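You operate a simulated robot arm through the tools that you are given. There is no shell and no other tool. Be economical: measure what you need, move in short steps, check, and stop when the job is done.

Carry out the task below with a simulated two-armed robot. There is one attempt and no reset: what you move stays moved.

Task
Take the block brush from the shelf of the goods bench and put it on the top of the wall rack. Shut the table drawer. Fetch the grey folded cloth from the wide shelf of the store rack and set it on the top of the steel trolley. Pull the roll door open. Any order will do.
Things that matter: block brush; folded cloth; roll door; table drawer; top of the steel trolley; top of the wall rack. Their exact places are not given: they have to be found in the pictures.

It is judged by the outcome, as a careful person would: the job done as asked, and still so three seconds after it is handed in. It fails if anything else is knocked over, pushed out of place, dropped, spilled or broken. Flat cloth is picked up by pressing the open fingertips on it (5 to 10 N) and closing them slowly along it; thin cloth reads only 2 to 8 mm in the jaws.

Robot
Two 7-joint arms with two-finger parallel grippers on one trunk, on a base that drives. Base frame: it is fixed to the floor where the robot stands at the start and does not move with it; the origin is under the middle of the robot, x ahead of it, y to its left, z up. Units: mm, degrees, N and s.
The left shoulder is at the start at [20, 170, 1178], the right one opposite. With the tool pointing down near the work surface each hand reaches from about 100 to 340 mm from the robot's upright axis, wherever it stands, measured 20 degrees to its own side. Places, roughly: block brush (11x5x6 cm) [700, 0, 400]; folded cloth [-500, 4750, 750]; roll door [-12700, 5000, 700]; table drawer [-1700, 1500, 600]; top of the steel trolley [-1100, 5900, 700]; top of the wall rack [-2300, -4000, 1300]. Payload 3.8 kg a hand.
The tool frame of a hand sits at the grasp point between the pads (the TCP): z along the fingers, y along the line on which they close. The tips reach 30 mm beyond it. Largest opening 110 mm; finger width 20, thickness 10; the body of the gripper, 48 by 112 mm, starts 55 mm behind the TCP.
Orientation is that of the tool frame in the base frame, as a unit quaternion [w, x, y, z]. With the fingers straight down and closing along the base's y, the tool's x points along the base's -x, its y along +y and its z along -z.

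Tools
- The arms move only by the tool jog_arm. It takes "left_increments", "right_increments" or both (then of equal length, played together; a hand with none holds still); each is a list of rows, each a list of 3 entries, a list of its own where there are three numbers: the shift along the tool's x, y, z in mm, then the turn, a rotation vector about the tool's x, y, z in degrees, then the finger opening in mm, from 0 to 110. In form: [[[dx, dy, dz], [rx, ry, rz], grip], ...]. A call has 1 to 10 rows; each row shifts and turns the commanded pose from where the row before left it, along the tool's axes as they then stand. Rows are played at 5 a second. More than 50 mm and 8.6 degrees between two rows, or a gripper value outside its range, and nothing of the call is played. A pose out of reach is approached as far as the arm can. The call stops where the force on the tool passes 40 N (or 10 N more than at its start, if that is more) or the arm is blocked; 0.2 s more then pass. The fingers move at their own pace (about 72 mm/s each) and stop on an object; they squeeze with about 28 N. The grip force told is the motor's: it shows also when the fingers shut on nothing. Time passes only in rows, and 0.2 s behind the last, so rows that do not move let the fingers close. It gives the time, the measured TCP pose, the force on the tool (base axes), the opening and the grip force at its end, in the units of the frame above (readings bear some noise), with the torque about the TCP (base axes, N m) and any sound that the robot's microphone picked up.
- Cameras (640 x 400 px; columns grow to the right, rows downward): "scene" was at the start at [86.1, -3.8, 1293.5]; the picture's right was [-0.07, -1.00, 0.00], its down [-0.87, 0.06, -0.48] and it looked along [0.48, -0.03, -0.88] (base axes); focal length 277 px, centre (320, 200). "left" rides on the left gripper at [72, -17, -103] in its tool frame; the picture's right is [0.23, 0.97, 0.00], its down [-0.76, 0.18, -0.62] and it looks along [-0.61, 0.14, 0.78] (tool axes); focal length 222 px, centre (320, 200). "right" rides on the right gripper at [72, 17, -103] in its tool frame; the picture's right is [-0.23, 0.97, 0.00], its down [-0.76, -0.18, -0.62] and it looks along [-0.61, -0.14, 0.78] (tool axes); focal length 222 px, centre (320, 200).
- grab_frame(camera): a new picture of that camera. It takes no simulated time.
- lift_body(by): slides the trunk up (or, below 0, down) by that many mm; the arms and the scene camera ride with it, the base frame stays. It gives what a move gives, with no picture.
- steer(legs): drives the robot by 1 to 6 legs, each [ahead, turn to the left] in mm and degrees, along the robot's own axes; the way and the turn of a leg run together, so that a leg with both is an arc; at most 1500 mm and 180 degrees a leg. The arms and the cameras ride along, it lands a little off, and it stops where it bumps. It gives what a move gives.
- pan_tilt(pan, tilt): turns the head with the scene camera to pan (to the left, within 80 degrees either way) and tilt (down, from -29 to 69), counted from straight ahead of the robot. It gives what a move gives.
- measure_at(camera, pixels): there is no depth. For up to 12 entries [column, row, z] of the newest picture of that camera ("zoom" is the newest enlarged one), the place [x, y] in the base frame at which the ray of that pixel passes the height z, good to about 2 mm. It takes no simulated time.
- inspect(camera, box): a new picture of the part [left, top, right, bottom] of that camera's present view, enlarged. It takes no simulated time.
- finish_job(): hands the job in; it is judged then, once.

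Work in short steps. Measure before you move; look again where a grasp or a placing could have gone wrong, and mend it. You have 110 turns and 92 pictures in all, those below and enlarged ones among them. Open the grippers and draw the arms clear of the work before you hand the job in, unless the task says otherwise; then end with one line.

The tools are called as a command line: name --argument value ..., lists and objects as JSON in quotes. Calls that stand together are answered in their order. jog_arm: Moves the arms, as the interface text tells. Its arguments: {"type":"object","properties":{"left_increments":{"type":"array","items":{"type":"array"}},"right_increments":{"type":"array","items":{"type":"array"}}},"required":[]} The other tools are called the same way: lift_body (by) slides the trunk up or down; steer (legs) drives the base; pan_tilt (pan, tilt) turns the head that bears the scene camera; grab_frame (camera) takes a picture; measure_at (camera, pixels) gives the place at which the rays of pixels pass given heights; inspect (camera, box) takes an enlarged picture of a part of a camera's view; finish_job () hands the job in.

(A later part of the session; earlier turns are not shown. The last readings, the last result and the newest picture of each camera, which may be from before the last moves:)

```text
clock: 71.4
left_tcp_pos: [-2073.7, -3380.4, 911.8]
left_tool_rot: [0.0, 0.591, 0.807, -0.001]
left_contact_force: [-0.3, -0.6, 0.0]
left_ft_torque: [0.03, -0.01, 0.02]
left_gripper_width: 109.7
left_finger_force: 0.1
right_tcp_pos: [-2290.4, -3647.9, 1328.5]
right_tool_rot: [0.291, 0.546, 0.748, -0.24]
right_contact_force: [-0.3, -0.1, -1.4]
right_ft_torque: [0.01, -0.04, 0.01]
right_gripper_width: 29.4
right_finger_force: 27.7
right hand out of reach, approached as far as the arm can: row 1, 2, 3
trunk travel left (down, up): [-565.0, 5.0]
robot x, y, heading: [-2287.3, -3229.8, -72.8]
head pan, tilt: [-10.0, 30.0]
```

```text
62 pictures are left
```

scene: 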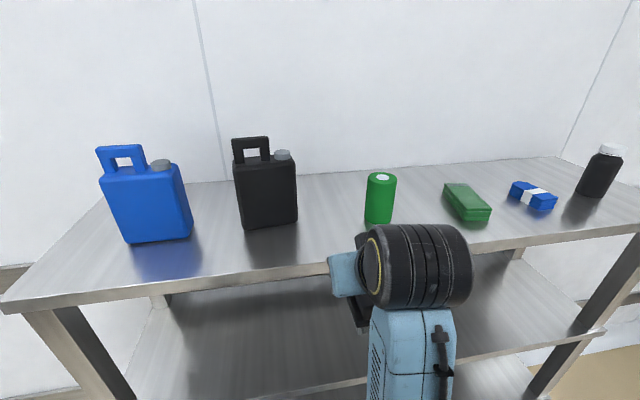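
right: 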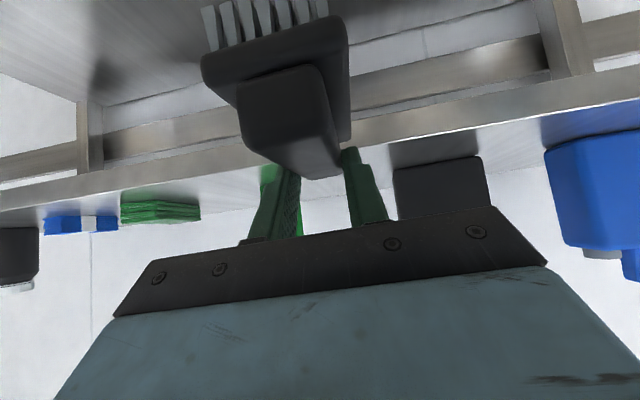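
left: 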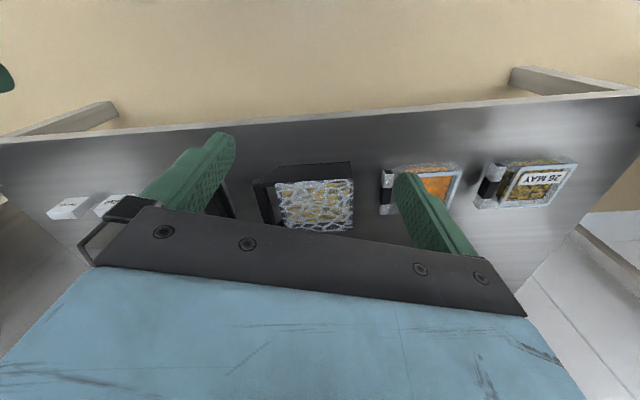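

Upward is beyond reach at this short distance. I reverse 130 mm so that I can extend the arm forward where it can rise higher.

steer --legs '[[-150, 0]]'

jog_arm --right_increments '[[[-25, 0, 25], [0, 0, 0], 10], [[-25, 0, 25], [0, 0, 0], 10], [[-25, 0, 25], [0, 0, 0], 10], [[-25, 0, 25], [0, 0, 0], 10], [[0, 0, 0], [0, 0, 0], 10]]'

```text
clock: 72.8
left_tcp_pos: [-2119.2, -3238.0, 911.8]
left_tool_rot: [0.0, 0.592, 0.806, 0.0]
left_contact_force: [-0.8, -0.1, 0.4]
left_ft_torque: [-0.01, -0.02, 0.02]
left_gripper_width: 110.2
left_finger_force: 0.1
right_tcp_pos: [-2336.5, -3506.3, 1331.9]
right_tool_rot: [0.294, 0.546, 0.746, -0.244]
right_contact_force: [0.4, 0.4, -1.2]
right_ft_torque: [-0.02, 0.0, 0.03]
right_gripper_width: 29.2
right_finger_force: 27.9
trunk travel left (down, up): [-565.0, 5.0]
robot x, y, heading: [-2329.7, -3087.9, -72.7]
head pan, tilt: [-10.0, 30.0]
```

```text
clock: 74.0
left_tcp_pos: [-2117.8, -3237.8, 912.5]
left_tool_rot: [-0.001, 0.592, 0.806, -0.001]
left_contact_force: [0.2, 0.4, -0.7]
left_ft_torque: [-0.02, 0.0, 0.02]
left_gripper_width: 110.0
left_finger_force: 0.1
right_tcp_pos: [-2309.1, -3646.1, 1317.6]
right_tool_rot: [0.277, 0.55, 0.746, -0.252]
right_contact_force: [0.6, -0.1, -1.2]
right_ft_torque: [-0.01, -0.04, -0.01]
right_gripper_width: 29.1
right_finger_force: 27.7
trunk travel left (down, up): [-565.0, 5.0]
robot x, y, heading: [-2329.8, -3086.0, -72.5]
head pan, tilt: [-10.0, 30.0]
```

No reach warning here; I try raising from this extended pose.

jog_arm --right_increments '[[[-14, 0, -14], [0, 0, 0], 10], [[-14, 0, -14], [0, 0, 0], 10], [[-14, 0, -14], [0, 0, 0], 10], [[0, 0, 0], [0, 0, 0], 10]]'

grab_frame --camera "right"

```text
clock: 75.0
left_tcp_pos: [-2117.6, -3237.6, 912.0]
left_tool_rot: [0.0, 0.592, 0.806, 0.0]
left_contact_force: [-0.4, -0.7, -0.1]
left_ft_torque: [-0.01, 0.02, 0.03]
left_gripper_width: 109.9
left_finger_force: 0.0
right_tcp_pos: [-2303.7, -3649.3, 1388.5]
right_tool_rot: [0.288, 0.55, 0.743, -0.252]
right_contact_force: [0.4, 0.0, -0.9]
right_ft_torque: [-0.01, -0.01, -0.02]
right_gripper_width: 29.3
right_finger_force: 28.0
trunk travel left (down, up): [-565.0, 5.0]
robot x, y, heading: [-2335.1, -3088.2, -72.6]
head pan, tilt: [-10.0, 30.0]
```

```text
61 pictures are left
```

right: 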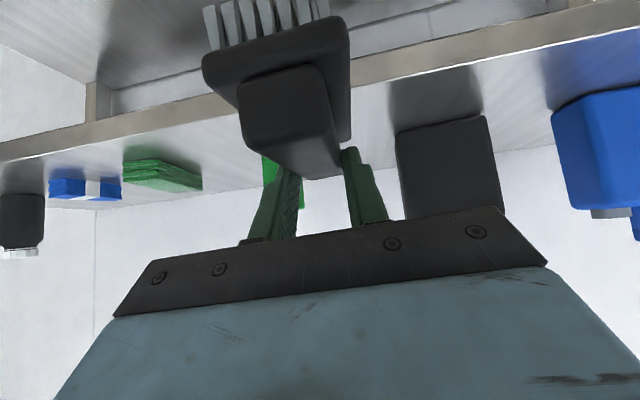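

Hand is now at z 1388, brush well above the top. I level a slight roll, shift 10 mm left, and drive ahead 188 mm to bring the brush over the gap.

jog_arm --right_increments '[[[0, 8, 0], [0, 0, 3], 10], [[0, 0, 0], [0, 0, 0], 10]]'

steer --legs '[[185, 0]]'

grab_frame --camera "scene"

grab_frame --camera "right"

```text
clock: 75.6
left_tcp_pos: [-2119.0, -3238.4, 912.3]
left_tool_rot: [0.0, 0.592, 0.806, 0.0]
left_contact_force: [0.6, -0.3, 0.0]
left_ft_torque: [0.01, 0.01, 0.01]
left_gripper_width: 109.9
left_finger_force: 0.0
right_tcp_pos: [-2303.4, -3651.2, 1389.6]
right_tool_rot: [0.29, 0.573, 0.724, -0.253]
right_contact_force: [0.3, 0.8, -0.5]
right_ft_torque: [-0.03, 0.01, -0.02]
right_gripper_width: 29.3
right_finger_force: 27.9
trunk travel left (down, up): [-565.0, 5.0]
robot x, y, heading: [-2330.9, -3087.7, -72.7]
head pan, tilt: [-10.0, 30.0]
```

```text
clock: 77.1
left_tcp_pos: [-2062.8, -3414.4, 911.6]
left_tool_rot: [0.0, 0.591, 0.807, 0.0]
left_contact_force: [-0.7, 0.2, 0.3]
left_ft_torque: [0.04, -0.02, -0.02]
left_gripper_width: 109.7
left_finger_force: 0.0
right_tcp_pos: [-2246.3, -3826.2, 1389.1]
right_tool_rot: [0.29, 0.571, 0.724, -0.255]
right_contact_force: [-1.3, -0.6, -1.9]
right_ft_torque: [-0.02, 0.01, -0.02]
right_gripper_width: 29.4
right_finger_force: 27.0
trunk travel left (down, up): [-565.0, 5.0]
robot x, y, heading: [-2272.0, -3259.8, -72.8]
head pan, tilt: [-10.0, 30.0]
```

```text
60 pictures are left
```

scene: 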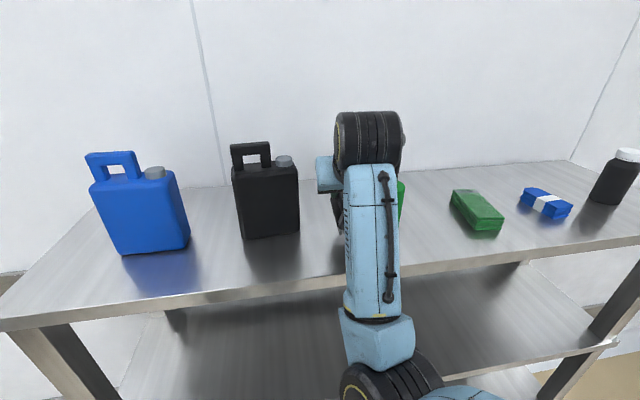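

```text
59 pictures are left
```

right: 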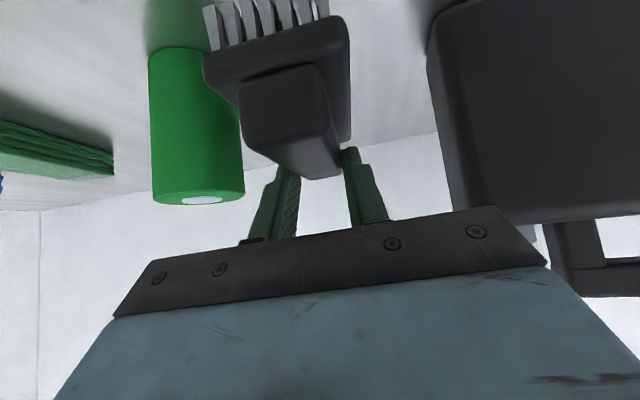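

I check the lateral clearances of cup and jug via the right camera at the rack-top height.

measure_at --camera "right" --pixels '[[149, 62, 1268], [208, 50, 1268], [428, 55, 1268], [440, 15, 1268], [149, 62, 1258], [274, 38, 1350], [340, 155, 1380], [240, 190, 1360], [160, 195, 1360]]'

```text
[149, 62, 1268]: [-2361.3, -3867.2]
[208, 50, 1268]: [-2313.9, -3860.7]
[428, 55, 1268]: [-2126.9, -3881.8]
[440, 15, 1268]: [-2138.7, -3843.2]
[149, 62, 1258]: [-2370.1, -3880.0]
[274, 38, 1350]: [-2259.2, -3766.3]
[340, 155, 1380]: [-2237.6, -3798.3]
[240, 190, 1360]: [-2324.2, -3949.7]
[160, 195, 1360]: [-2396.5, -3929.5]
```

Gap centre is at lateral ≈-3274, hand at -3294; I shift 15 mm left and descend 50 mm.

jog_arm --right_increments '[[[0, 8, 0], [0, 0, 0], 10], [[0, 7, 0], [0, 0, 0], 10], [[12, 0, 12], [0, 0, 0], 10], [[12, 0, 12], [0, 0, 0], 10], [[10, 0, 10], [0, 0, 0], 10], [[0, 0, 0], [0, 0, 0], 10]]'

grab_frame --camera "right"

```text
clock: 78.5
left_tcp_pos: [-2064.1, -3411.9, 911.7]
left_tool_rot: [0.0, 0.592, 0.806, 0.0]
left_contact_force: [-0.4, -0.6, -0.6]
left_ft_torque: [-0.01, -0.01, 0.02]
left_gripper_width: 110.1
left_finger_force: 0.0
right_tcp_pos: [-2251.3, -3835.3, 1348.1]
right_tool_rot: [0.285, 0.576, 0.715, -0.274]
right_contact_force: [-0.1, -0.4, 0.1]
right_ft_torque: [0.0, -0.02, -0.01]
right_gripper_width: 29.4
right_finger_force: 28.0
trunk travel left (down, up): [-565.0, 5.0]
robot x, y, heading: [-2277.6, -3263.4, -72.3]
head pan, tilt: [-10.0, 30.0]
```

```text
58 pictures are left
```

right: 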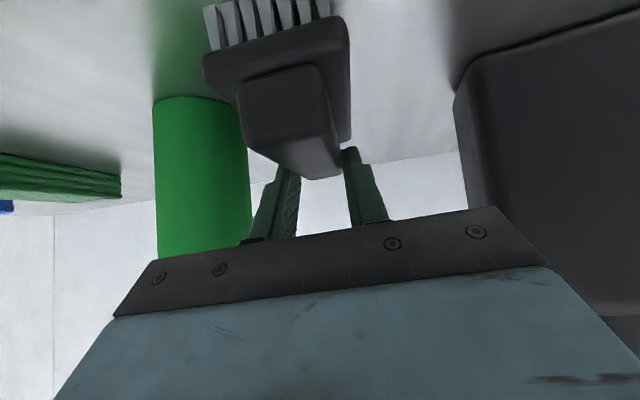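

The lateral shift wasn't realised (arm near a limit), so I turn the base 2° left, which moves the hand ~20 mm left.

steer --legs '[[0, 2]]'

grab_frame --camera "right"

```text
clock: 79.3
left_tcp_pos: [-2058.7, -3405.2, 912.9]
left_tool_rot: [0.0, 0.577, 0.816, 0.0]
left_contact_force: [0.9, 0.4, 0.0]
left_ft_torque: [0.0, -0.01, 0.01]
left_gripper_width: 110.1
left_finger_force: 0.1
right_tcp_pos: [-2229.7, -3831.7, 1347.0]
right_tool_rot: [0.29, 0.561, 0.726, -0.27]
right_contact_force: [2.0, -2.4, 9.3]
right_ft_torque: [-0.52, -0.35, 0.0]
right_gripper_width: 29.5
right_finger_force: 28.3
trunk travel left (down, up): [-565.0, 5.0]
robot x, y, heading: [-2277.9, -3260.1, -70.8]
head pan, tilt: [-10.0, 30.0]
```

```text
57 pictures are left
```

right: 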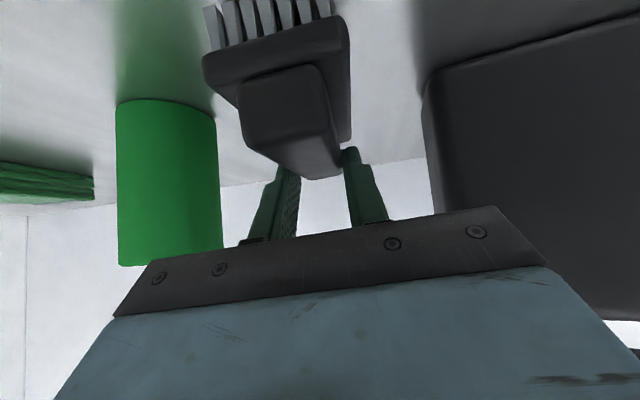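

Force reads 9 N upward with contact ~45 mm ahead of the TCP: the brush's far end already touches. I re-check the rack-top height by the cup base and jug corner in this camera against the earlier scene measurement.

measure_at --camera "right" --pixels '[[163, 98, 1250], [163, 98, 1270], [163, 98, 1290], [163, 98, 1310], [430, 75, 1250], [430, 75, 1270], [430, 75, 1290], [430, 75, 1310]]'

inspect --camera "right" --box '[180, 0, 400, 137]'

inspect --camera "scene" --box '[200, 100, 460, 262]'

```text
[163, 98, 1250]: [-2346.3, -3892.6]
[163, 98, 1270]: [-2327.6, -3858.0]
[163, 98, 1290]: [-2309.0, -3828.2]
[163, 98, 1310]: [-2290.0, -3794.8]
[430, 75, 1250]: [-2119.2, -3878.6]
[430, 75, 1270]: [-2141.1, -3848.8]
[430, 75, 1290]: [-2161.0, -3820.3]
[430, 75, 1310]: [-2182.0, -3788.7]
```

```text
2.91 times, centred on (290, 68) of right
```

zoom: 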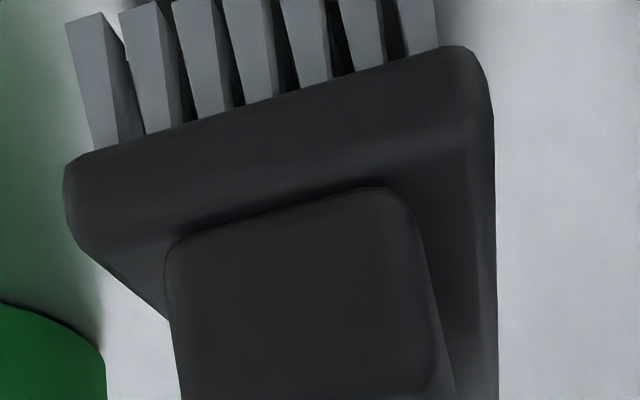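

```text
2.46 times, centred on (330, 181) of scene
```

zoom: 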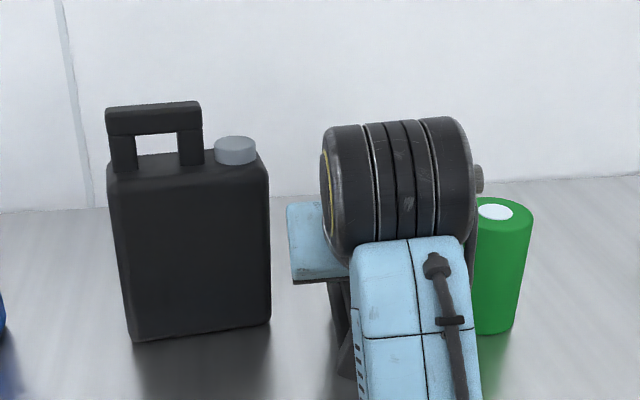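

The brush in the camera looks nearly level, and the top is at 1265; the 9 N may be a transient. I idle one row to re-read.

jog_arm --right_increments '[[[0, 0, 0], [0, 0, 0], 10], [[0, 0, 0], [0, 0, 0], 10]]'

inspect --camera "right" --box '[180, 0, 420, 230]'

```text
clock: 79.9
left_tcp_pos: [-2059.0, -3406.2, 911.6]
left_tool_rot: [0.0, 0.577, 0.816, 0.001]
left_contact_force: [-0.3, 0.1, -0.2]
left_ft_torque: [0.01, -0.02, -0.01]
left_gripper_width: 109.9
left_finger_force: 0.0
right_tcp_pos: [-2230.3, -3833.1, 1345.3]
right_tool_rot: [0.289, 0.562, 0.725, -0.273]
right_contact_force: [-0.3, -0.5, 2.7]
right_ft_torque: [-0.16, -0.1, -0.04]
right_gripper_width: 29.3
right_finger_force: 28.1
trunk travel left (down, up): [-565.0, 5.0]
robot x, y, heading: [-2273.9, -3263.9, -70.6]
head pan, tilt: [-10.0, 30.0]
```

```text
1.74 times, centred on (300, 115) of right
```

zoom: 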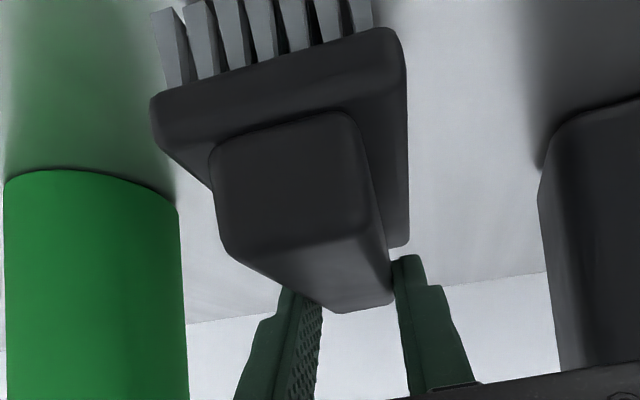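

The geometry shows the fingers hold only the handle's top, brush bottom ≈75-80 mm below the TCP, so it is just touching down, nearly level, ~58 mm behind the edge. I press 3 mm more and open the fingers.

jog_arm --right_increments '[[[1.5, 0, 1.5], [0, 0, 0], 10], [[1.5, 0, 1.5], [0, 0, 0], 10], [[0, 0, 0], [0, 0, 0], 10]]'

```text
clock: 80.7
left_tcp_pos: [-2058.5, -3404.3, 912.5]
left_tool_rot: [0.001, 0.577, 0.817, -0.001]
left_contact_force: [0.2, 0.9, -0.6]
left_ft_torque: [0.02, -0.01, -0.03]
left_gripper_width: 110.1
left_finger_force: 0.0
right_tcp_pos: [-2232.0, -3832.3, 1345.6]
right_tool_rot: [0.293, 0.56, 0.724, -0.276]
right_contact_force: [-0.4, 0.3, 15.6]
right_ft_torque: [-0.59, -0.38, -0.01]
right_gripper_width: 29.4
right_finger_force: 28.1
trunk travel left (down, up): [-565.0, 5.0]
robot x, y, heading: [-2275.9, -3263.1, -70.8]
head pan, tilt: [-10.0, 30.0]
```

Firm contact (15.6 N). Now open to 60 mm.

jog_arm --right_increments '[[[0, 0, 0], [0, 0, 0], 36], [[0, 0, 0], [0, 0, 0], 46], [[0, 0, 0], [0, 0, 0], 60], [[0, 0, 0], [0, 0, 0], 60]]'

grab_frame --camera "right"

```text
clock: 81.7
left_tcp_pos: [-2058.8, -3404.8, 911.9]
left_tool_rot: [0.0, 0.577, 0.817, 0.0]
left_contact_force: [0.0, 0.5, -0.3]
left_ft_torque: [-0.05, 0.02, 0.02]
left_gripper_width: 110.0
left_finger_force: 0.1
right_tcp_pos: [-2230.9, -3834.5, 1341.5]
right_tool_rot: [0.288, 0.561, 0.727, -0.272]
right_contact_force: [-0.6, 0.3, 0.6]
right_ft_torque: [0.02, -0.01, 0.01]
right_gripper_width: 60.1
right_finger_force: 0.0
trunk travel left (down, up): [-565.0, 5.0]
robot x, y, heading: [-2278.7, -3262.5, -70.8]
head pan, tilt: [-10.0, 30.0]
```

```text
53 pictures are left
```

right: 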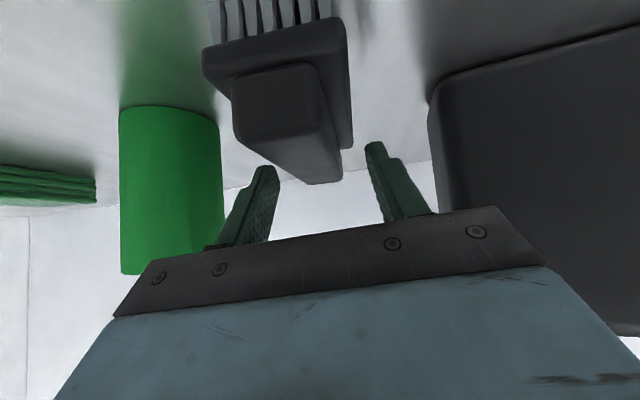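

Brush stands released. I raise the hand 35 mm and reverse the base 450 mm away from the rack.

jog_arm --right_increments '[[[-8, 0, -8], [0, 0, 0], 60], [[-9, 0, -9], [0, 0, 0], 60], [[-9, 0, -9], [0, 0, 0], 60], [[0, 0, 0], [0, 0, 0], 60]]'

grab_frame --camera "right"

```text
clock: 82.7
left_tcp_pos: [-2057.9, -3404.4, 912.2]
left_tool_rot: [0.0, 0.577, 0.817, 0.0]
left_contact_force: [0.5, -0.6, -0.9]
left_ft_torque: [-0.02, -0.01, 0.02]
left_gripper_width: 109.9
left_finger_force: 0.0
right_tcp_pos: [-2229.9, -3832.3, 1378.9]
right_tool_rot: [0.288, 0.562, 0.726, -0.273]
right_contact_force: [-0.2, 0.5, -0.2]
right_ft_torque: [-0.02, -0.01, -0.01]
right_gripper_width: 60.1
right_finger_force: 0.1
trunk travel left (down, up): [-565.0, 5.0]
robot x, y, heading: [-2277.0, -3264.0, -70.6]
head pan, tilt: [-10.0, 30.0]
```

```text
52 pictures are left
```

right: 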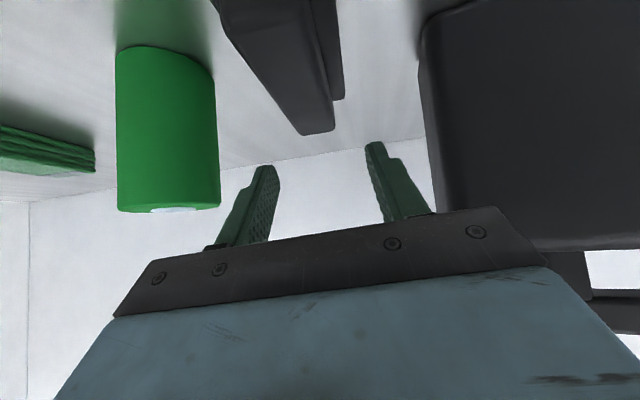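

Clear of the brush. I reverse 250 mm and take a scene picture to verify the brush.

steer --legs '[[-250, 0]]'

grab_frame --camera "scene"

```text
clock: 84.5
left_tcp_pos: [-2142.2, -3165.0, 911.2]
left_tool_rot: [0.0, 0.576, 0.818, -0.001]
left_contact_force: [1.1, -0.1, 0.1]
left_ft_torque: [-0.01, 0.02, -0.01]
left_gripper_width: 110.2
left_finger_force: 0.0
right_tcp_pos: [-2312.8, -3593.3, 1379.4]
right_tool_rot: [0.289, 0.56, 0.727, -0.272]
right_contact_force: [-0.8, -0.3, 0.6]
right_ft_torque: [-0.02, 0.01, 0.02]
right_gripper_width: 60.2
right_finger_force: 0.0
trunk travel left (down, up): [-565.0, 5.0]
robot x, y, heading: [-2362.7, -3019.3, -70.2]
head pan, tilt: [-10.0, 30.0]
```

```text
51 pictures are left
```

scene: 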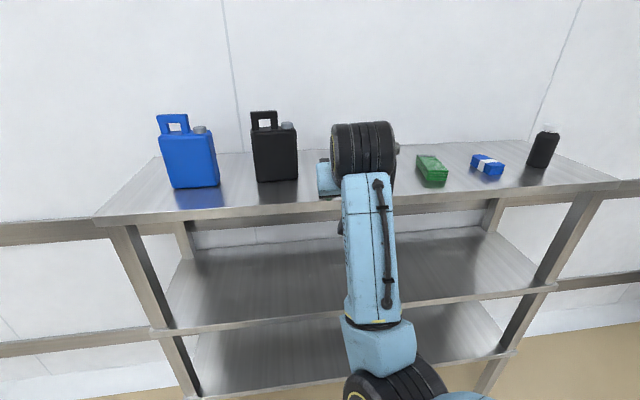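

The arm hides the brush, but it was left standing firmly. I tuck the right arm back and lower the trunk for travel, then look to check the brush.

jog_arm --right_increments '[[[45, 0, -17], [0, 0, 0], 60], [[45, 0, -17], [0, 0, 0], 60], [[45, 0, -17], [0, 0, 0], 60], [[45, 0, -17], [0, 0, 0], 60], [[45, -5, -10], [0, 0, 0], 60], [[45, -5, 10], [0, 0, 0], 60], [[35, -5, 30], [0, 0, 0], 60], [[35, -5, 30], [0, 0, 0], 60]]'

grab_frame --camera "scene"

lift_body --by -300

```text
clock: 86.3
left_tcp_pos: [-2143.6, -3166.6, 911.3]
left_tool_rot: [0.0, 0.575, 0.818, 0.0]
left_contact_force: [-0.3, -0.6, 0.0]
left_ft_torque: [0.02, 0.01, 0.01]
left_gripper_width: 109.8
left_finger_force: 0.1
right_tcp_pos: [-2389.5, -3377.1, 1132.1]
right_tool_rot: [0.291, 0.56, 0.727, -0.271]
right_contact_force: [-0.9, -0.7, -0.2]
right_ft_torque: [-0.03, -0.05, -0.02]
right_gripper_width: 60.1
right_finger_force: 0.0
right hand out of reach, approached as far as the arm can: row 5, 6
trunk travel left (down, up): [-565.0, 5.0]
robot x, y, heading: [-2361.5, -3020.9, -70.4]
head pan, tilt: [-10.0, 30.0]
```

```text
50 pictures are left
```

scene: 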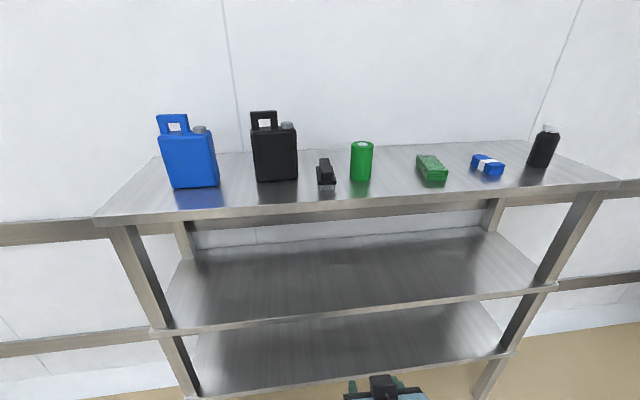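

```text
clock: 89.3
left_tcp_pos: [-2143.0, -3165.8, 612.8]
left_tool_rot: [0.0, 0.576, 0.818, 0.0]
left_contact_force: [-0.1, 1.1, -0.6]
left_ft_torque: [0.03, 0.02, -0.02]
left_gripper_width: 109.8
left_finger_force: 0.1
right_tcp_pos: [-2390.7, -3377.8, 831.5]
right_tool_rot: [0.288, 0.561, 0.726, -0.273]
right_contact_force: [-0.1, 0.0, 0.0]
right_ft_torque: [-0.03, -0.02, 0.0]
right_gripper_width: 60.0
right_finger_force: 0.1
trunk travel left (down, up): [-265.0, 305.0]
robot x, y, heading: [-2364.2, -3018.4, -70.3]
head pan, tilt: [-10.0, 30.0]
```

The brush stands properly at (326,172). Now I travel back along the aisle and up the corridor toward the table drawer.

steer --legs '[[0, 61], [720, 0], [0, 26], [960, 0], [960, 0], [0, 89]]'

pan_tilt --pan 15 --tilt 15

grab_frame --camera "scene"

```text
clock: 110.2
left_tcp_pos: [-27.9, -2499.5, 612.7]
left_tool_rot: [0.0, 0.805, -0.594, 0.0]
left_contact_force: [0.3, 0.2, 0.0]
left_ft_torque: [-0.04, 0.0, 0.0]
left_gripper_width: 110.1
left_finger_force: 0.0
right_tcp_pos: [229.0, -2299.5, 832.3]
right_tool_rot: [-0.279, 0.714, -0.576, -0.283]
right_contact_force: [-0.1, 0.2, -0.2]
right_ft_torque: [-0.02, 0.02, 0.0]
right_gripper_width: 60.0
right_finger_force: 0.0
trunk travel left (down, up): [-265.0, 305.0]
robot x, y, heading: [183.0, -2655.2, 107.0]
head pan, tilt: [-10.0, 30.0]
```

```text
clock: 111.1
left_tcp_pos: [-27.9, -2498.7, 612.9]
left_tool_rot: [0.0, 0.805, -0.593, -0.001]
left_contact_force: [-0.3, 0.5, 0.8]
left_ft_torque: [0.05, 0.04, 0.0]
left_gripper_width: 109.9
left_finger_force: 0.0
right_tcp_pos: [230.2, -2299.6, 832.5]
right_tool_rot: [-0.279, 0.713, -0.578, -0.282]
right_contact_force: [0.4, -0.3, 0.1]
right_ft_torque: [0.0, -0.02, 0.02]
right_gripper_width: 59.8
right_finger_force: 0.0
trunk travel left (down, up): [-265.0, 305.0]
robot x, y, heading: [186.0, -2654.2, 107.4]
head pan, tilt: [15.0, 15.0]
```

```text
49 pictures are left
```

scene: 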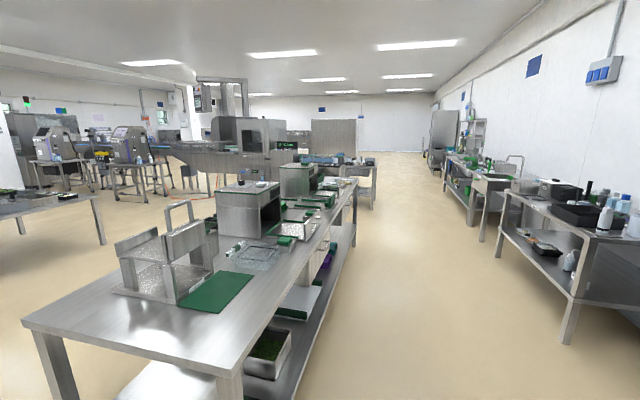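

The corridor is clear; the drawer's table is ahead beyond the island near (360,170). I drive up ~3.2 m and look left.

steer --legs '[[0, -3], [1060, 0], [1060, 0], [1060, 0]]'

pan_tilt --pan 32 --tilt 20

grab_frame --camera "scene"

```text
clock: 127.0
left_tcp_pos: [-817.8, 570.5, 612.0]
left_tool_rot: [0.0, 0.798, -0.603, 0.0]
left_contact_force: [-0.3, -0.5, 0.1]
left_ft_torque: [-0.03, -0.03, -0.03]
left_gripper_width: 109.8
left_finger_force: 0.0
right_tcp_pos: [-556.1, 766.4, 831.3]
right_tool_rot: [-0.282, 0.707, -0.586, -0.279]
right_contact_force: [0.5, 0.7, 0.7]
right_ft_torque: [0.01, 0.0, 0.03]
right_gripper_width: 60.0
right_finger_force: 0.0
trunk travel left (down, up): [-265.0, 305.0]
robot x, y, heading: [-610.9, 407.9, 105.6]
head pan, tilt: [15.0, 15.0]
```

```text
clock: 127.8
left_tcp_pos: [-818.2, 572.1, 612.0]
left_tool_rot: [0.0, 0.798, -0.603, 0.0]
left_contact_force: [-0.1, 0.3, -0.4]
left_ft_torque: [-0.01, -0.02, -0.01]
left_gripper_width: 110.0
left_finger_force: 0.1
right_tcp_pos: [-557.5, 766.3, 831.5]
right_tool_rot: [-0.282, 0.706, -0.586, -0.28]
right_contact_force: [-0.6, -0.3, 0.0]
right_ft_torque: [0.02, 0.02, -0.01]
right_gripper_width: 59.7
right_finger_force: 0.1
trunk travel left (down, up): [-265.0, 305.0]
robot x, y, heading: [-608.9, 408.3, 105.7]
head pan, tilt: [32.0, 20.0]
```

```text
48 pictures are left
```

scene: 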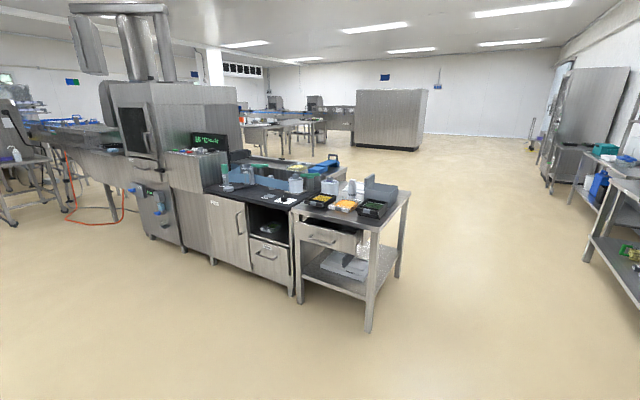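

The table with its drawer is at (330,235). I zoom.

inspect --camera "scene" --box '[200, 170, 420, 337]'

measure_at --camera "scene" --pixels '[[369, 331, 0], [300, 302, 0], [398, 276, 0], [370, 225, 750], [294, 212, 750], [410, 194, 750], [320, 240, 650]]'

```text
2.40 times, centred on (310, 254) of scene
```

zoom: 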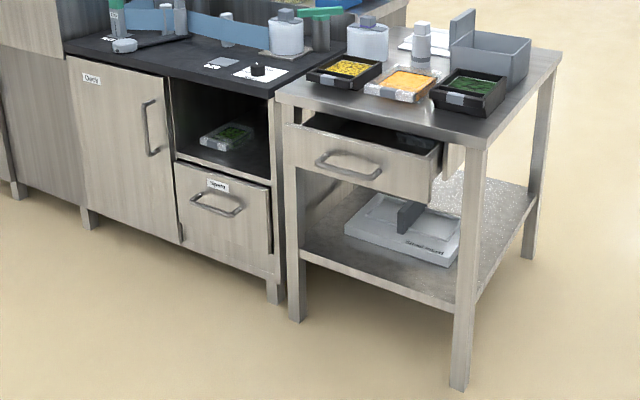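

```text
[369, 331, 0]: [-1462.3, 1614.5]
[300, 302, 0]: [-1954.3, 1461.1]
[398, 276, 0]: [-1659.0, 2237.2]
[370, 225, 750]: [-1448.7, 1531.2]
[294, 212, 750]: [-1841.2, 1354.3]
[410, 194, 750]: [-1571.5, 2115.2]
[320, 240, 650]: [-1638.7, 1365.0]
```

Drawer front faces the −v side, about u≈-1200, v≈1790, pulled out ~100+ mm. I drive to (u≈-1050, v≈1250) facing it, so the left hand lines up.

steer --legs '[[0, 40.7], [900, 0], [0, -40]]'

pan_tilt --pan 10 --tilt 40

grab_frame --camera "scene"

```text
clock: 136.2
left_tcp_pos: [-1548.4, 1053.9, 612.3]
left_tool_rot: [0.0, 0.803, -0.596, 0.001]
left_contact_force: [0.2, 0.8, 0.8]
left_ft_torque: [0.01, 0.01, -0.01]
left_gripper_width: 110.0
left_finger_force: 0.1
right_tcp_pos: [-1290.1, 1254.0, 830.9]
right_tool_rot: [-0.28, 0.712, -0.579, -0.281]
right_contact_force: [0.1, -0.7, -0.7]
right_ft_torque: [0.01, 0.0, 0.02]
right_gripper_width: 60.2
right_finger_force: 0.2
trunk travel left (down, up): [-265.0, 305.0]
robot x, y, heading: [-1335.6, 898.5, 106.8]
head pan, tilt: [32.0, 20.0]
```

```text
clock: 137.0
left_tcp_pos: [-1548.3, 1055.0, 612.6]
left_tool_rot: [0.0, 0.803, -0.596, 0.0]
left_contact_force: [0.1, -0.3, -0.2]
left_ft_torque: [0.02, -0.06, 0.02]
left_gripper_width: 110.3
left_finger_force: 0.1
right_tcp_pos: [-1291.4, 1254.6, 831.5]
right_tool_rot: [-0.279, 0.713, -0.579, -0.282]
right_contact_force: [-0.1, -0.2, -0.5]
right_ft_torque: [-0.01, -0.01, 0.02]
right_gripper_width: 60.3
right_finger_force: 0.1
trunk travel left (down, up): [-265.0, 305.0]
robot x, y, heading: [-1332.9, 898.5, 107.0]
head pan, tilt: [10.0, 40.0]
```

```text
46 pictures are left
```

scene: 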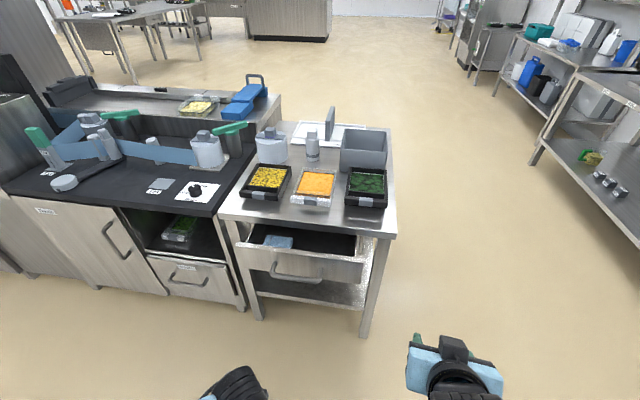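

I measure table corners, feet and the drawer front.

measure_at --camera "scene" --pixels '[[364, 337, 0], [261, 318, 0], [397, 238, 700], [397, 238, 730], [397, 238, 760], [221, 219, 730], [237, 250, 680], [362, 262, 680], [295, 272, 650], [295, 272, 630], [300, 280, 610], [268, 276, 640]]'

```text
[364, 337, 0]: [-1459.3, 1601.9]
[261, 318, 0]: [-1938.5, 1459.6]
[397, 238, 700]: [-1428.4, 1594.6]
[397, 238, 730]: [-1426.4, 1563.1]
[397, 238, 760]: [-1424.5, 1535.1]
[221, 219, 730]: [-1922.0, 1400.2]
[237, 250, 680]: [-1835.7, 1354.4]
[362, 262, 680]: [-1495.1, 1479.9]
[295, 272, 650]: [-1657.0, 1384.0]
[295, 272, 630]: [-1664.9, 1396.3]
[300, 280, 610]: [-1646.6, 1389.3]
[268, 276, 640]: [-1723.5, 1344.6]
```

Drawer panel centre is ~590 mm ahead, at left offset 166 mm, handle in its middle (z≈635). I tilt the left hand 45° forward, close it and shift it to push right of the handle; then drive 200 mm nearer.

jog_arm --left_increments '[[[0, -18, 0], [0, -7.5, 0], 0], [[0, -18, 0], [0, -7.5, 0], 0], [[0, -18, 0], [0, -7.5, 0], 0], [[0, -18, 0], [0, -7.5, 0], 0], [[0, -18, 0], [0, -7.5, 0], 0], [[0, -19, 0], [0, -7.5, 0], 0], [[0, 0, 0], [0, 0, 0], 0]]'

steer --legs '[[190, 0]]'

pan_tilt --pan 10 --tilt 55

grab_frame --camera "scene"

grab_frame --camera "left"

```text
clock: 138.5
left_tcp_pos: [-1452.6, 1089.8, 618.6]
left_tool_rot: [-0.222, 0.743, -0.55, -0.309]
left_contact_force: [1.4, -13.3, 29.5]
left_ft_torque: [-3.78, -1.62, -0.53]
left_gripper_width: 0.0
left_finger_force: 28.3
right_tcp_pos: [-1290.4, 1252.9, 832.1]
right_tool_rot: [-0.28, 0.712, -0.579, -0.282]
right_contact_force: [0.3, -0.4, 1.0]
right_ft_torque: [0.01, 0.03, 0.05]
right_gripper_width: 59.9
right_finger_force: 0.1
trunk travel left (down, up): [-265.0, 305.0]
robot x, y, heading: [-1335.1, 897.8, 107.3]
head pan, tilt: [10.0, 40.0]
stopped in row 7 (left hand): the force on the tool passed its limit at 92 N (the readings are from after the stop); the commanded pose is now the measured one
```

```text
clock: 139.8
left_tcp_pos: [-1491.6, 1220.8, 618.5]
left_tool_rot: [-0.222, 0.745, -0.548, -0.308]
left_contact_force: [-1.1, 3.3, 5.1]
left_ft_torque: [-0.61, -0.25, -0.02]
left_gripper_width: 0.2
left_finger_force: 28.4
right_tcp_pos: [-1331.0, 1384.2, 831.4]
right_tool_rot: [-0.279, 0.713, -0.578, -0.282]
right_contact_force: [-0.5, -0.3, -0.4]
right_ft_torque: [0.02, 0.01, 0.0]
right_gripper_width: 59.9
right_finger_force: 0.0
trunk travel left (down, up): [-265.0, 305.0]
robot x, y, heading: [-1376.3, 1030.6, 107.0]
head pan, tilt: [10.0, 40.0]
stopped in leg 1: the force on the tool passed its limit at 43 N (the readings are from after the stop); the commanded pose is now the measured one
```

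```text
clock: 140.6
left_tcp_pos: [-1491.5, 1220.4, 618.4]
left_tool_rot: [-0.223, 0.745, -0.549, -0.307]
left_contact_force: [-1.3, 1.5, 3.0]
left_ft_torque: [-0.39, -0.17, -0.05]
left_gripper_width: 0.0
left_finger_force: 28.2
right_tcp_pos: [-1330.2, 1385.4, 830.9]
right_tool_rot: [-0.278, 0.714, -0.578, -0.282]
right_contact_force: [-0.2, -0.2, -0.5]
right_ft_torque: [-0.01, 0.04, 0.01]
right_gripper_width: 59.9
right_finger_force: 0.0
trunk travel left (down, up): [-265.0, 305.0]
robot x, y, heading: [-1374.7, 1031.8, 106.8]
head pan, tilt: [10.0, 55.0]
```

```text
45 pictures are left
```

scene: 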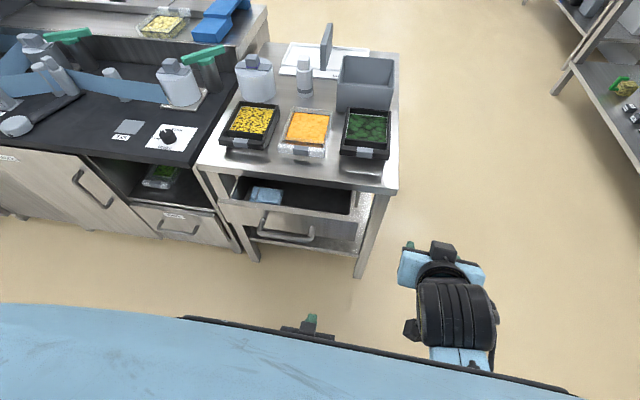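

```text
44 pictures are left
```

left: 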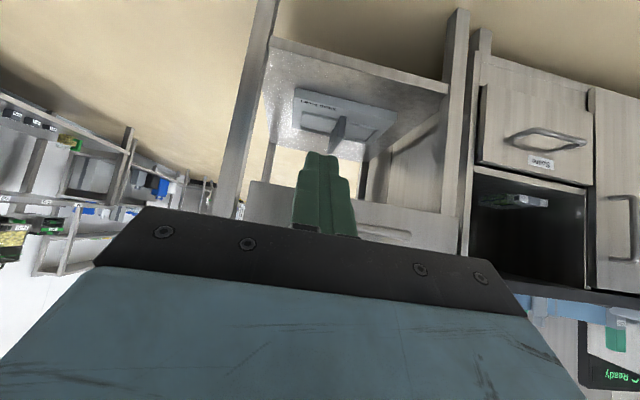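

The left hand had touched the robot's own body when tilting so near; nothing else was touched. I extend it 120 mm forward, clear of the body.

jog_arm --left_increments '[[[-14, 0, 14], [0, 0, 0], 0], [[-28, 0, 28], [0, 0, 0], 0], [[-28, 0, 28], [0, 0, 0], 0], [[-14, 0, 14], [0, -5, 0], 0], [[0, 0, 0], [0, 0, 0], 0]]'

inspect --camera "scene" --box '[180, 150, 420, 340]'

```text
clock: 141.8
left_tcp_pos: [-1528.2, 1335.4, 619.1]
left_tool_rot: [-0.245, 0.731, -0.538, -0.34]
left_contact_force: [1.3, 1.1, -0.1]
left_ft_torque: [-0.01, 0.0, 0.02]
left_gripper_width: 0.0
left_finger_force: 27.7
right_tcp_pos: [-1330.3, 1384.6, 831.4]
right_tool_rot: [-0.278, 0.714, -0.577, -0.282]
right_contact_force: [0.6, -0.2, -0.6]
right_ft_torque: [0.0, -0.02, -0.04]
right_gripper_width: 59.8
right_finger_force: 0.0
trunk travel left (down, up): [-265.0, 305.0]
robot x, y, heading: [-1379.4, 1027.6, 107.1]
head pan, tilt: [10.0, 55.0]
```

```text
2.11 times, centred on (300, 245) of scene
```

zoom: 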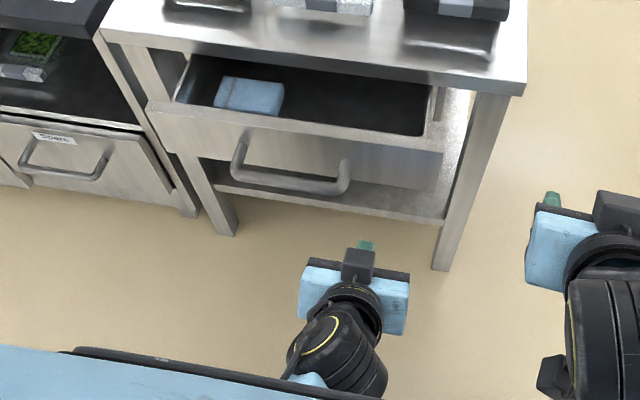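

I measure the panel positions beside the handle.

measure_at --camera "zoom" --pixels '[[395, 165, 620], [350, 180, 630], [443, 165, 620], [443, 152, 670], [148, 103, 670], [525, 92, 720], [100, 30, 720], [365, 243, 600]]'

```text
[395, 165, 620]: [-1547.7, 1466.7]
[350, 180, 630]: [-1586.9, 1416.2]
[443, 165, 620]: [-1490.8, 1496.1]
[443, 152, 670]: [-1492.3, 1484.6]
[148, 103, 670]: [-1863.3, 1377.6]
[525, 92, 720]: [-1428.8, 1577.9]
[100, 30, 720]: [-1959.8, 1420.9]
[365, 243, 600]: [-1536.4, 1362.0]
```

Panel lies ~105 mm ahead of the tips and must go ~70 mm to be flush. I shift 25 mm right of the handle and push forward slowly.

jog_arm --left_increments '[[[-13, -13, 15], [0, 0, 0], 0], [[-13, -12, 15], [0, 0, 0], 0], [[-16, 0, 19], [0, 0, 0], 0], [[-16, 0, 19], [0, 0, 0], 0], [[-10, 0, 11], [0, 0, 0], 0], [[-10, 0, 11], [0, 0, 0], 0], [[-10, 0, 11], [0, 0, 0], 0], [[-10, 0, 11], [0, 0, 0], 0], [[0, 0, 0], [0, 0, 0], 0]]'

inspect --camera "scene" --box '[180, 150, 420, 340]'

```text
clock: 143.8
left_tcp_pos: [-1549.6, 1481.0, 621.5]
left_tool_rot: [-0.246, 0.731, -0.538, -0.341]
left_contact_force: [0.1, -0.2, 0.0]
left_ft_torque: [0.0, 0.04, 0.01]
left_gripper_width: 0.0
left_finger_force: 27.7
right_tcp_pos: [-1331.1, 1384.2, 832.2]
right_tool_rot: [-0.278, 0.714, -0.578, -0.282]
right_contact_force: [0.8, -0.7, -0.5]
right_ft_torque: [0.02, 0.01, -0.02]
right_gripper_width: 59.9
right_finger_force: 0.1
trunk travel left (down, up): [-265.0, 305.0]
robot x, y, heading: [-1377.9, 1029.3, 106.8]
head pan, tilt: [10.0, 55.0]
```

```text
2.11 times, centred on (300, 245) of scene
```

zoom: 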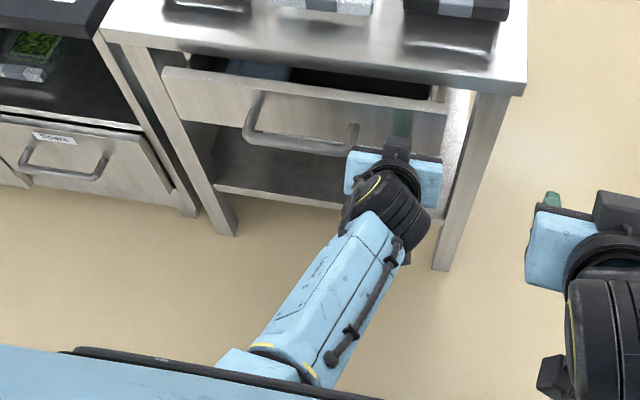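

The drawer is moving in. I keep pushing with small rows until it meets its stop.

jog_arm --left_increments '[[[-6.5, 0, 7.5], [0, 0, 0], 0], [[-6.5, 0, 7.5], [0, 0, 0], 0], [[-6.5, 0, 7.5], [0, 0, 0], 0], [[-6.5, 0, 7.5], [0, 0, 0], 0], [[-6.5, 0, 7.5], [0, 0, 0], 0], [[-6.5, 0, 7.5], [0, 0, 0], 0], [[-4, 0, 4.5], [0, 0, 0], 0], [[-4, 0, 4.5], [0, 0, 0], 0]]'

inspect --camera "scene" --box '[180, 150, 420, 340]'

```text
clock: 145.1
left_tcp_pos: [-1559.2, 1520.2, 610.9]
left_tool_rot: [-0.239, 0.735, -0.54, -0.332]
left_contact_force: [0.5, -1.3, -1.0]
left_ft_torque: [0.18, 0.09, 0.02]
left_gripper_width: 0.0
left_finger_force: 27.9
right_tcp_pos: [-1330.8, 1381.3, 832.5]
right_tool_rot: [-0.281, 0.713, -0.577, -0.282]
right_contact_force: [-0.4, -0.3, 0.8]
right_ft_torque: [0.0, -0.03, 0.0]
right_gripper_width: 60.2
right_finger_force: 0.1
trunk travel left (down, up): [-265.0, 305.0]
robot x, y, heading: [-1376.2, 1031.0, 107.2]
head pan, tilt: [10.0, 55.0]
stopped in row 6 (left hand): the force on the tool passed its limit at 169 N (the readings are from after the stop); the commanded pose is now the measured one
```

```text
2.11 times, centred on (300, 245) of scene
```

zoom: 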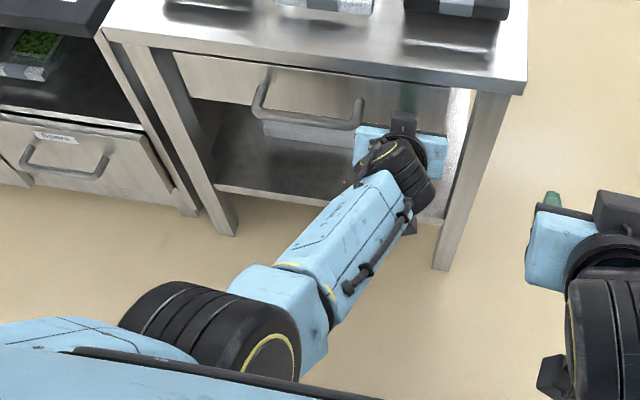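

A hard stop: the panel is now under the table top. I retract the hand and check from the picture that it is fully shut.

jog_arm --left_increments '[[[16, 0, -19], [0, 0, 0], 0], [[22, 0, -25], [0, 0, 0], 0], [[25, 0, -29], [0, 0, 0], 0], [[25, 0, -29], [0, 0, 0], 0], [[0, 0, 0], [0, 0, 0], 0]]'

steer --legs '[[-250, 0]]'

pan_tilt --pan 15 --tilt 40

inspect --camera "scene" --box '[180, 100, 460, 320]'

```text
clock: 146.5
left_tcp_pos: [-1548.1, 1399.1, 610.0]
left_tool_rot: [-0.229, 0.726, -0.545, -0.352]
left_contact_force: [0.2, -0.4, 0.1]
left_ft_torque: [0.0, 0.01, -0.01]
left_gripper_width: 0.1
left_finger_force: 27.9
right_tcp_pos: [-1331.2, 1383.3, 831.6]
right_tool_rot: [-0.279, 0.714, -0.577, -0.281]
right_contact_force: [-0.2, 0.8, 0.0]
right_ft_torque: [0.04, 0.03, 0.0]
right_gripper_width: 60.1
right_finger_force: 0.1
trunk travel left (down, up): [-265.0, 305.0]
robot x, y, heading: [-1376.3, 1031.3, 107.0]
head pan, tilt: [10.0, 55.0]
stopped in row 5 (left hand): the arm was blocked; the commanded pose is now the measured one
```

```text
clock: 148.3
left_tcp_pos: [-1473.5, 1160.5, 609.6]
left_tool_rot: [-0.23, 0.725, -0.546, -0.352]
left_contact_force: [-0.3, -1.2, -0.4]
left_ft_torque: [0.01, 0.01, -0.02]
left_gripper_width: 0.0
left_finger_force: 27.6
right_tcp_pos: [-1256.5, 1143.2, 830.7]
right_tool_rot: [-0.279, 0.712, -0.579, -0.282]
right_contact_force: [0.3, 0.0, 0.5]
right_ft_torque: [-0.02, -0.01, 0.01]
right_gripper_width: 59.7
right_finger_force: 0.0
trunk travel left (down, up): [-265.0, 305.0]
robot x, y, heading: [-1307.1, 790.0, 106.7]
head pan, tilt: [10.0, 55.0]
```

```text
clock: 149.1
left_tcp_pos: [-1474.2, 1160.4, 610.4]
left_tool_rot: [-0.23, 0.724, -0.547, -0.351]
left_contact_force: [0.2, 0.6, -0.6]
left_ft_torque: [0.01, 0.01, 0.01]
left_gripper_width: 0.1
left_finger_force: 28.3
right_tcp_pos: [-1257.6, 1142.5, 831.1]
right_tool_rot: [-0.279, 0.712, -0.579, -0.281]
right_contact_force: [0.2, 0.4, -0.3]
right_ft_torque: [0.0, -0.02, 0.0]
right_gripper_width: 59.9
right_finger_force: 0.1
trunk travel left (down, up): [-265.0, 305.0]
robot x, y, heading: [-1299.4, 790.9, 106.7]
head pan, tilt: [15.0, 40.0]
```

```text
1.82 times, centred on (320, 210) of scene
```

zoom: 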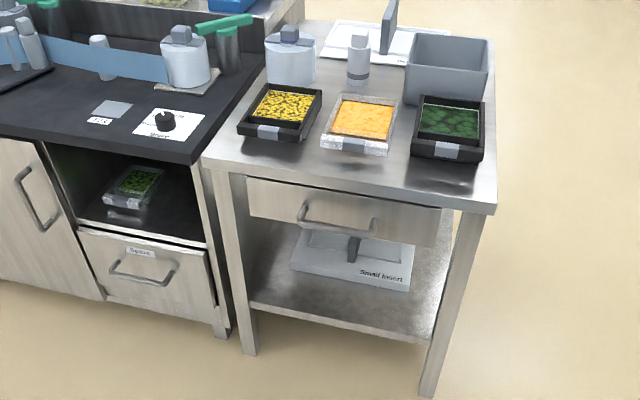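

The drawer looks shut. I verify the table edge hasn't moved and where the panel sits relative to it.

measure_at --camera "zoom" --pixels '[[496, 212, 720], [204, 165, 720], [246, 178, 670], [454, 208, 670], [427, 397, 0], [245, 355, 0], [340, 225, 635]]'

```text
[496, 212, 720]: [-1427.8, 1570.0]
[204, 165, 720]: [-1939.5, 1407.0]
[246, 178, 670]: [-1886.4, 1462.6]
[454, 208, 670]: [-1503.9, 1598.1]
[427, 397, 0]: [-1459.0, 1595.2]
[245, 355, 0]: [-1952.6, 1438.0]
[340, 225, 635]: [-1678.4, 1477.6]
```

Table unmoved and the panel is flush with the legs: drawer shut. Now I drive to the corridor and north toward the store rack.

steer --legs '[[0, -53.7], [970, 0], [0, 53.5], [950, 0], [850, 0]]'

pan_tilt --pan -30 --tilt 18

grab_frame --camera "scene"

```text
clock: 167.6
left_tcp_pos: [-1298.2, 3677.5, 609.8]
left_tool_rot: [-0.238, 0.713, -0.561, -0.346]
left_contact_force: [-0.7, -0.6, 0.0]
left_ft_torque: [0.03, -0.03, 0.02]
left_gripper_width: 0.0
left_finger_force: 28.2
right_tcp_pos: [-1083.0, 3652.2, 830.7]
right_tool_rot: [-0.285, 0.701, -0.593, -0.275]
right_contact_force: [0.1, 0.8, -0.2]
right_ft_torque: [0.03, -0.02, 0.01]
right_gripper_width: 59.8
right_finger_force: 0.1
trunk travel left (down, up): [-265.0, 305.0]
robot x, y, heading: [-1146.0, 3297.9, 104.5]
head pan, tilt: [15.0, 40.0]
```

```text
clock: 168.8
left_tcp_pos: [-1300.4, 3678.0, 609.3]
left_tool_rot: [-0.237, 0.714, -0.561, -0.346]
left_contact_force: [0.2, -0.5, 0.6]
left_ft_torque: [0.05, 0.02, -0.02]
left_gripper_width: 0.2
left_finger_force: 28.0
right_tcp_pos: [-1082.9, 3652.4, 830.3]
right_tool_rot: [-0.285, 0.701, -0.593, -0.276]
right_contact_force: [-0.7, 0.6, 0.4]
right_ft_torque: [-0.03, 0.0, -0.02]
right_gripper_width: 59.9
right_finger_force: 0.1
trunk travel left (down, up): [-265.0, 305.0]
robot x, y, heading: [-1142.3, 3300.4, 104.5]
head pan, tilt: [-30.0, 18.0]
```

```text
39 pictures are left
```

scene: 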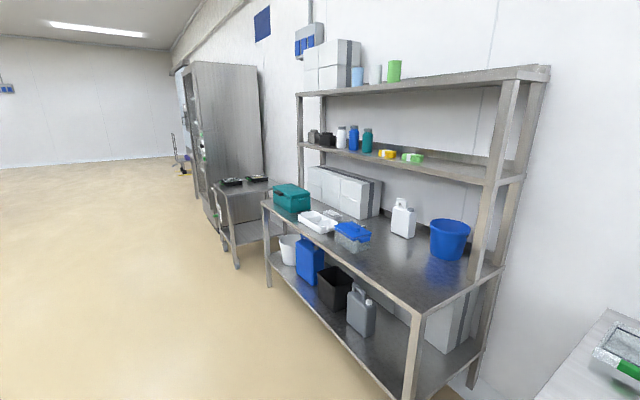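

The store rack stands at right with the wide shelf at mid height, the trolley beyond at (245,200). I zoom on both.

inspect --camera "scene" --box '[255, 160, 495, 310]'

inspect --camera "scene" --box '[190, 150, 310, 275]'

```text
2.67 times, centred on (375, 235) of scene
```

zoom: 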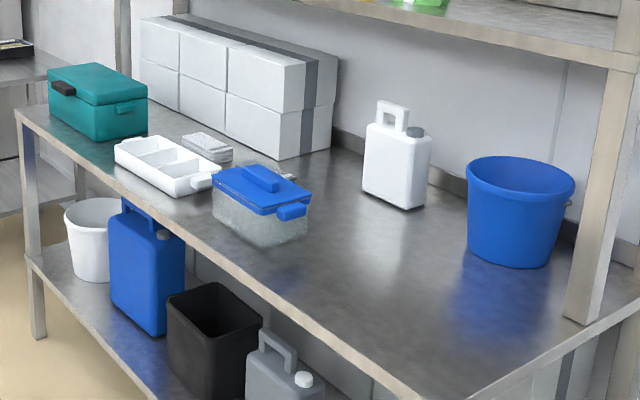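

```text
3.20 times, centred on (250, 212) of scene
```

zoom: 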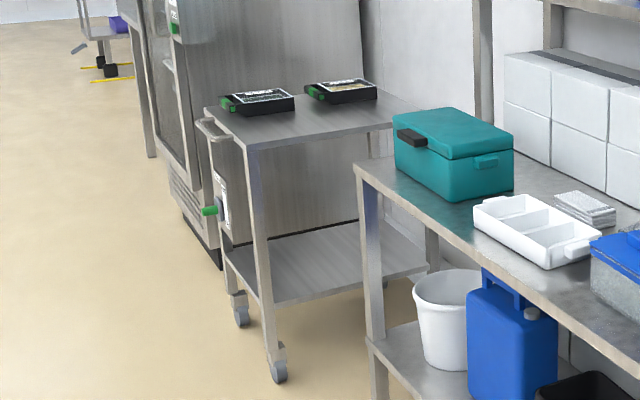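

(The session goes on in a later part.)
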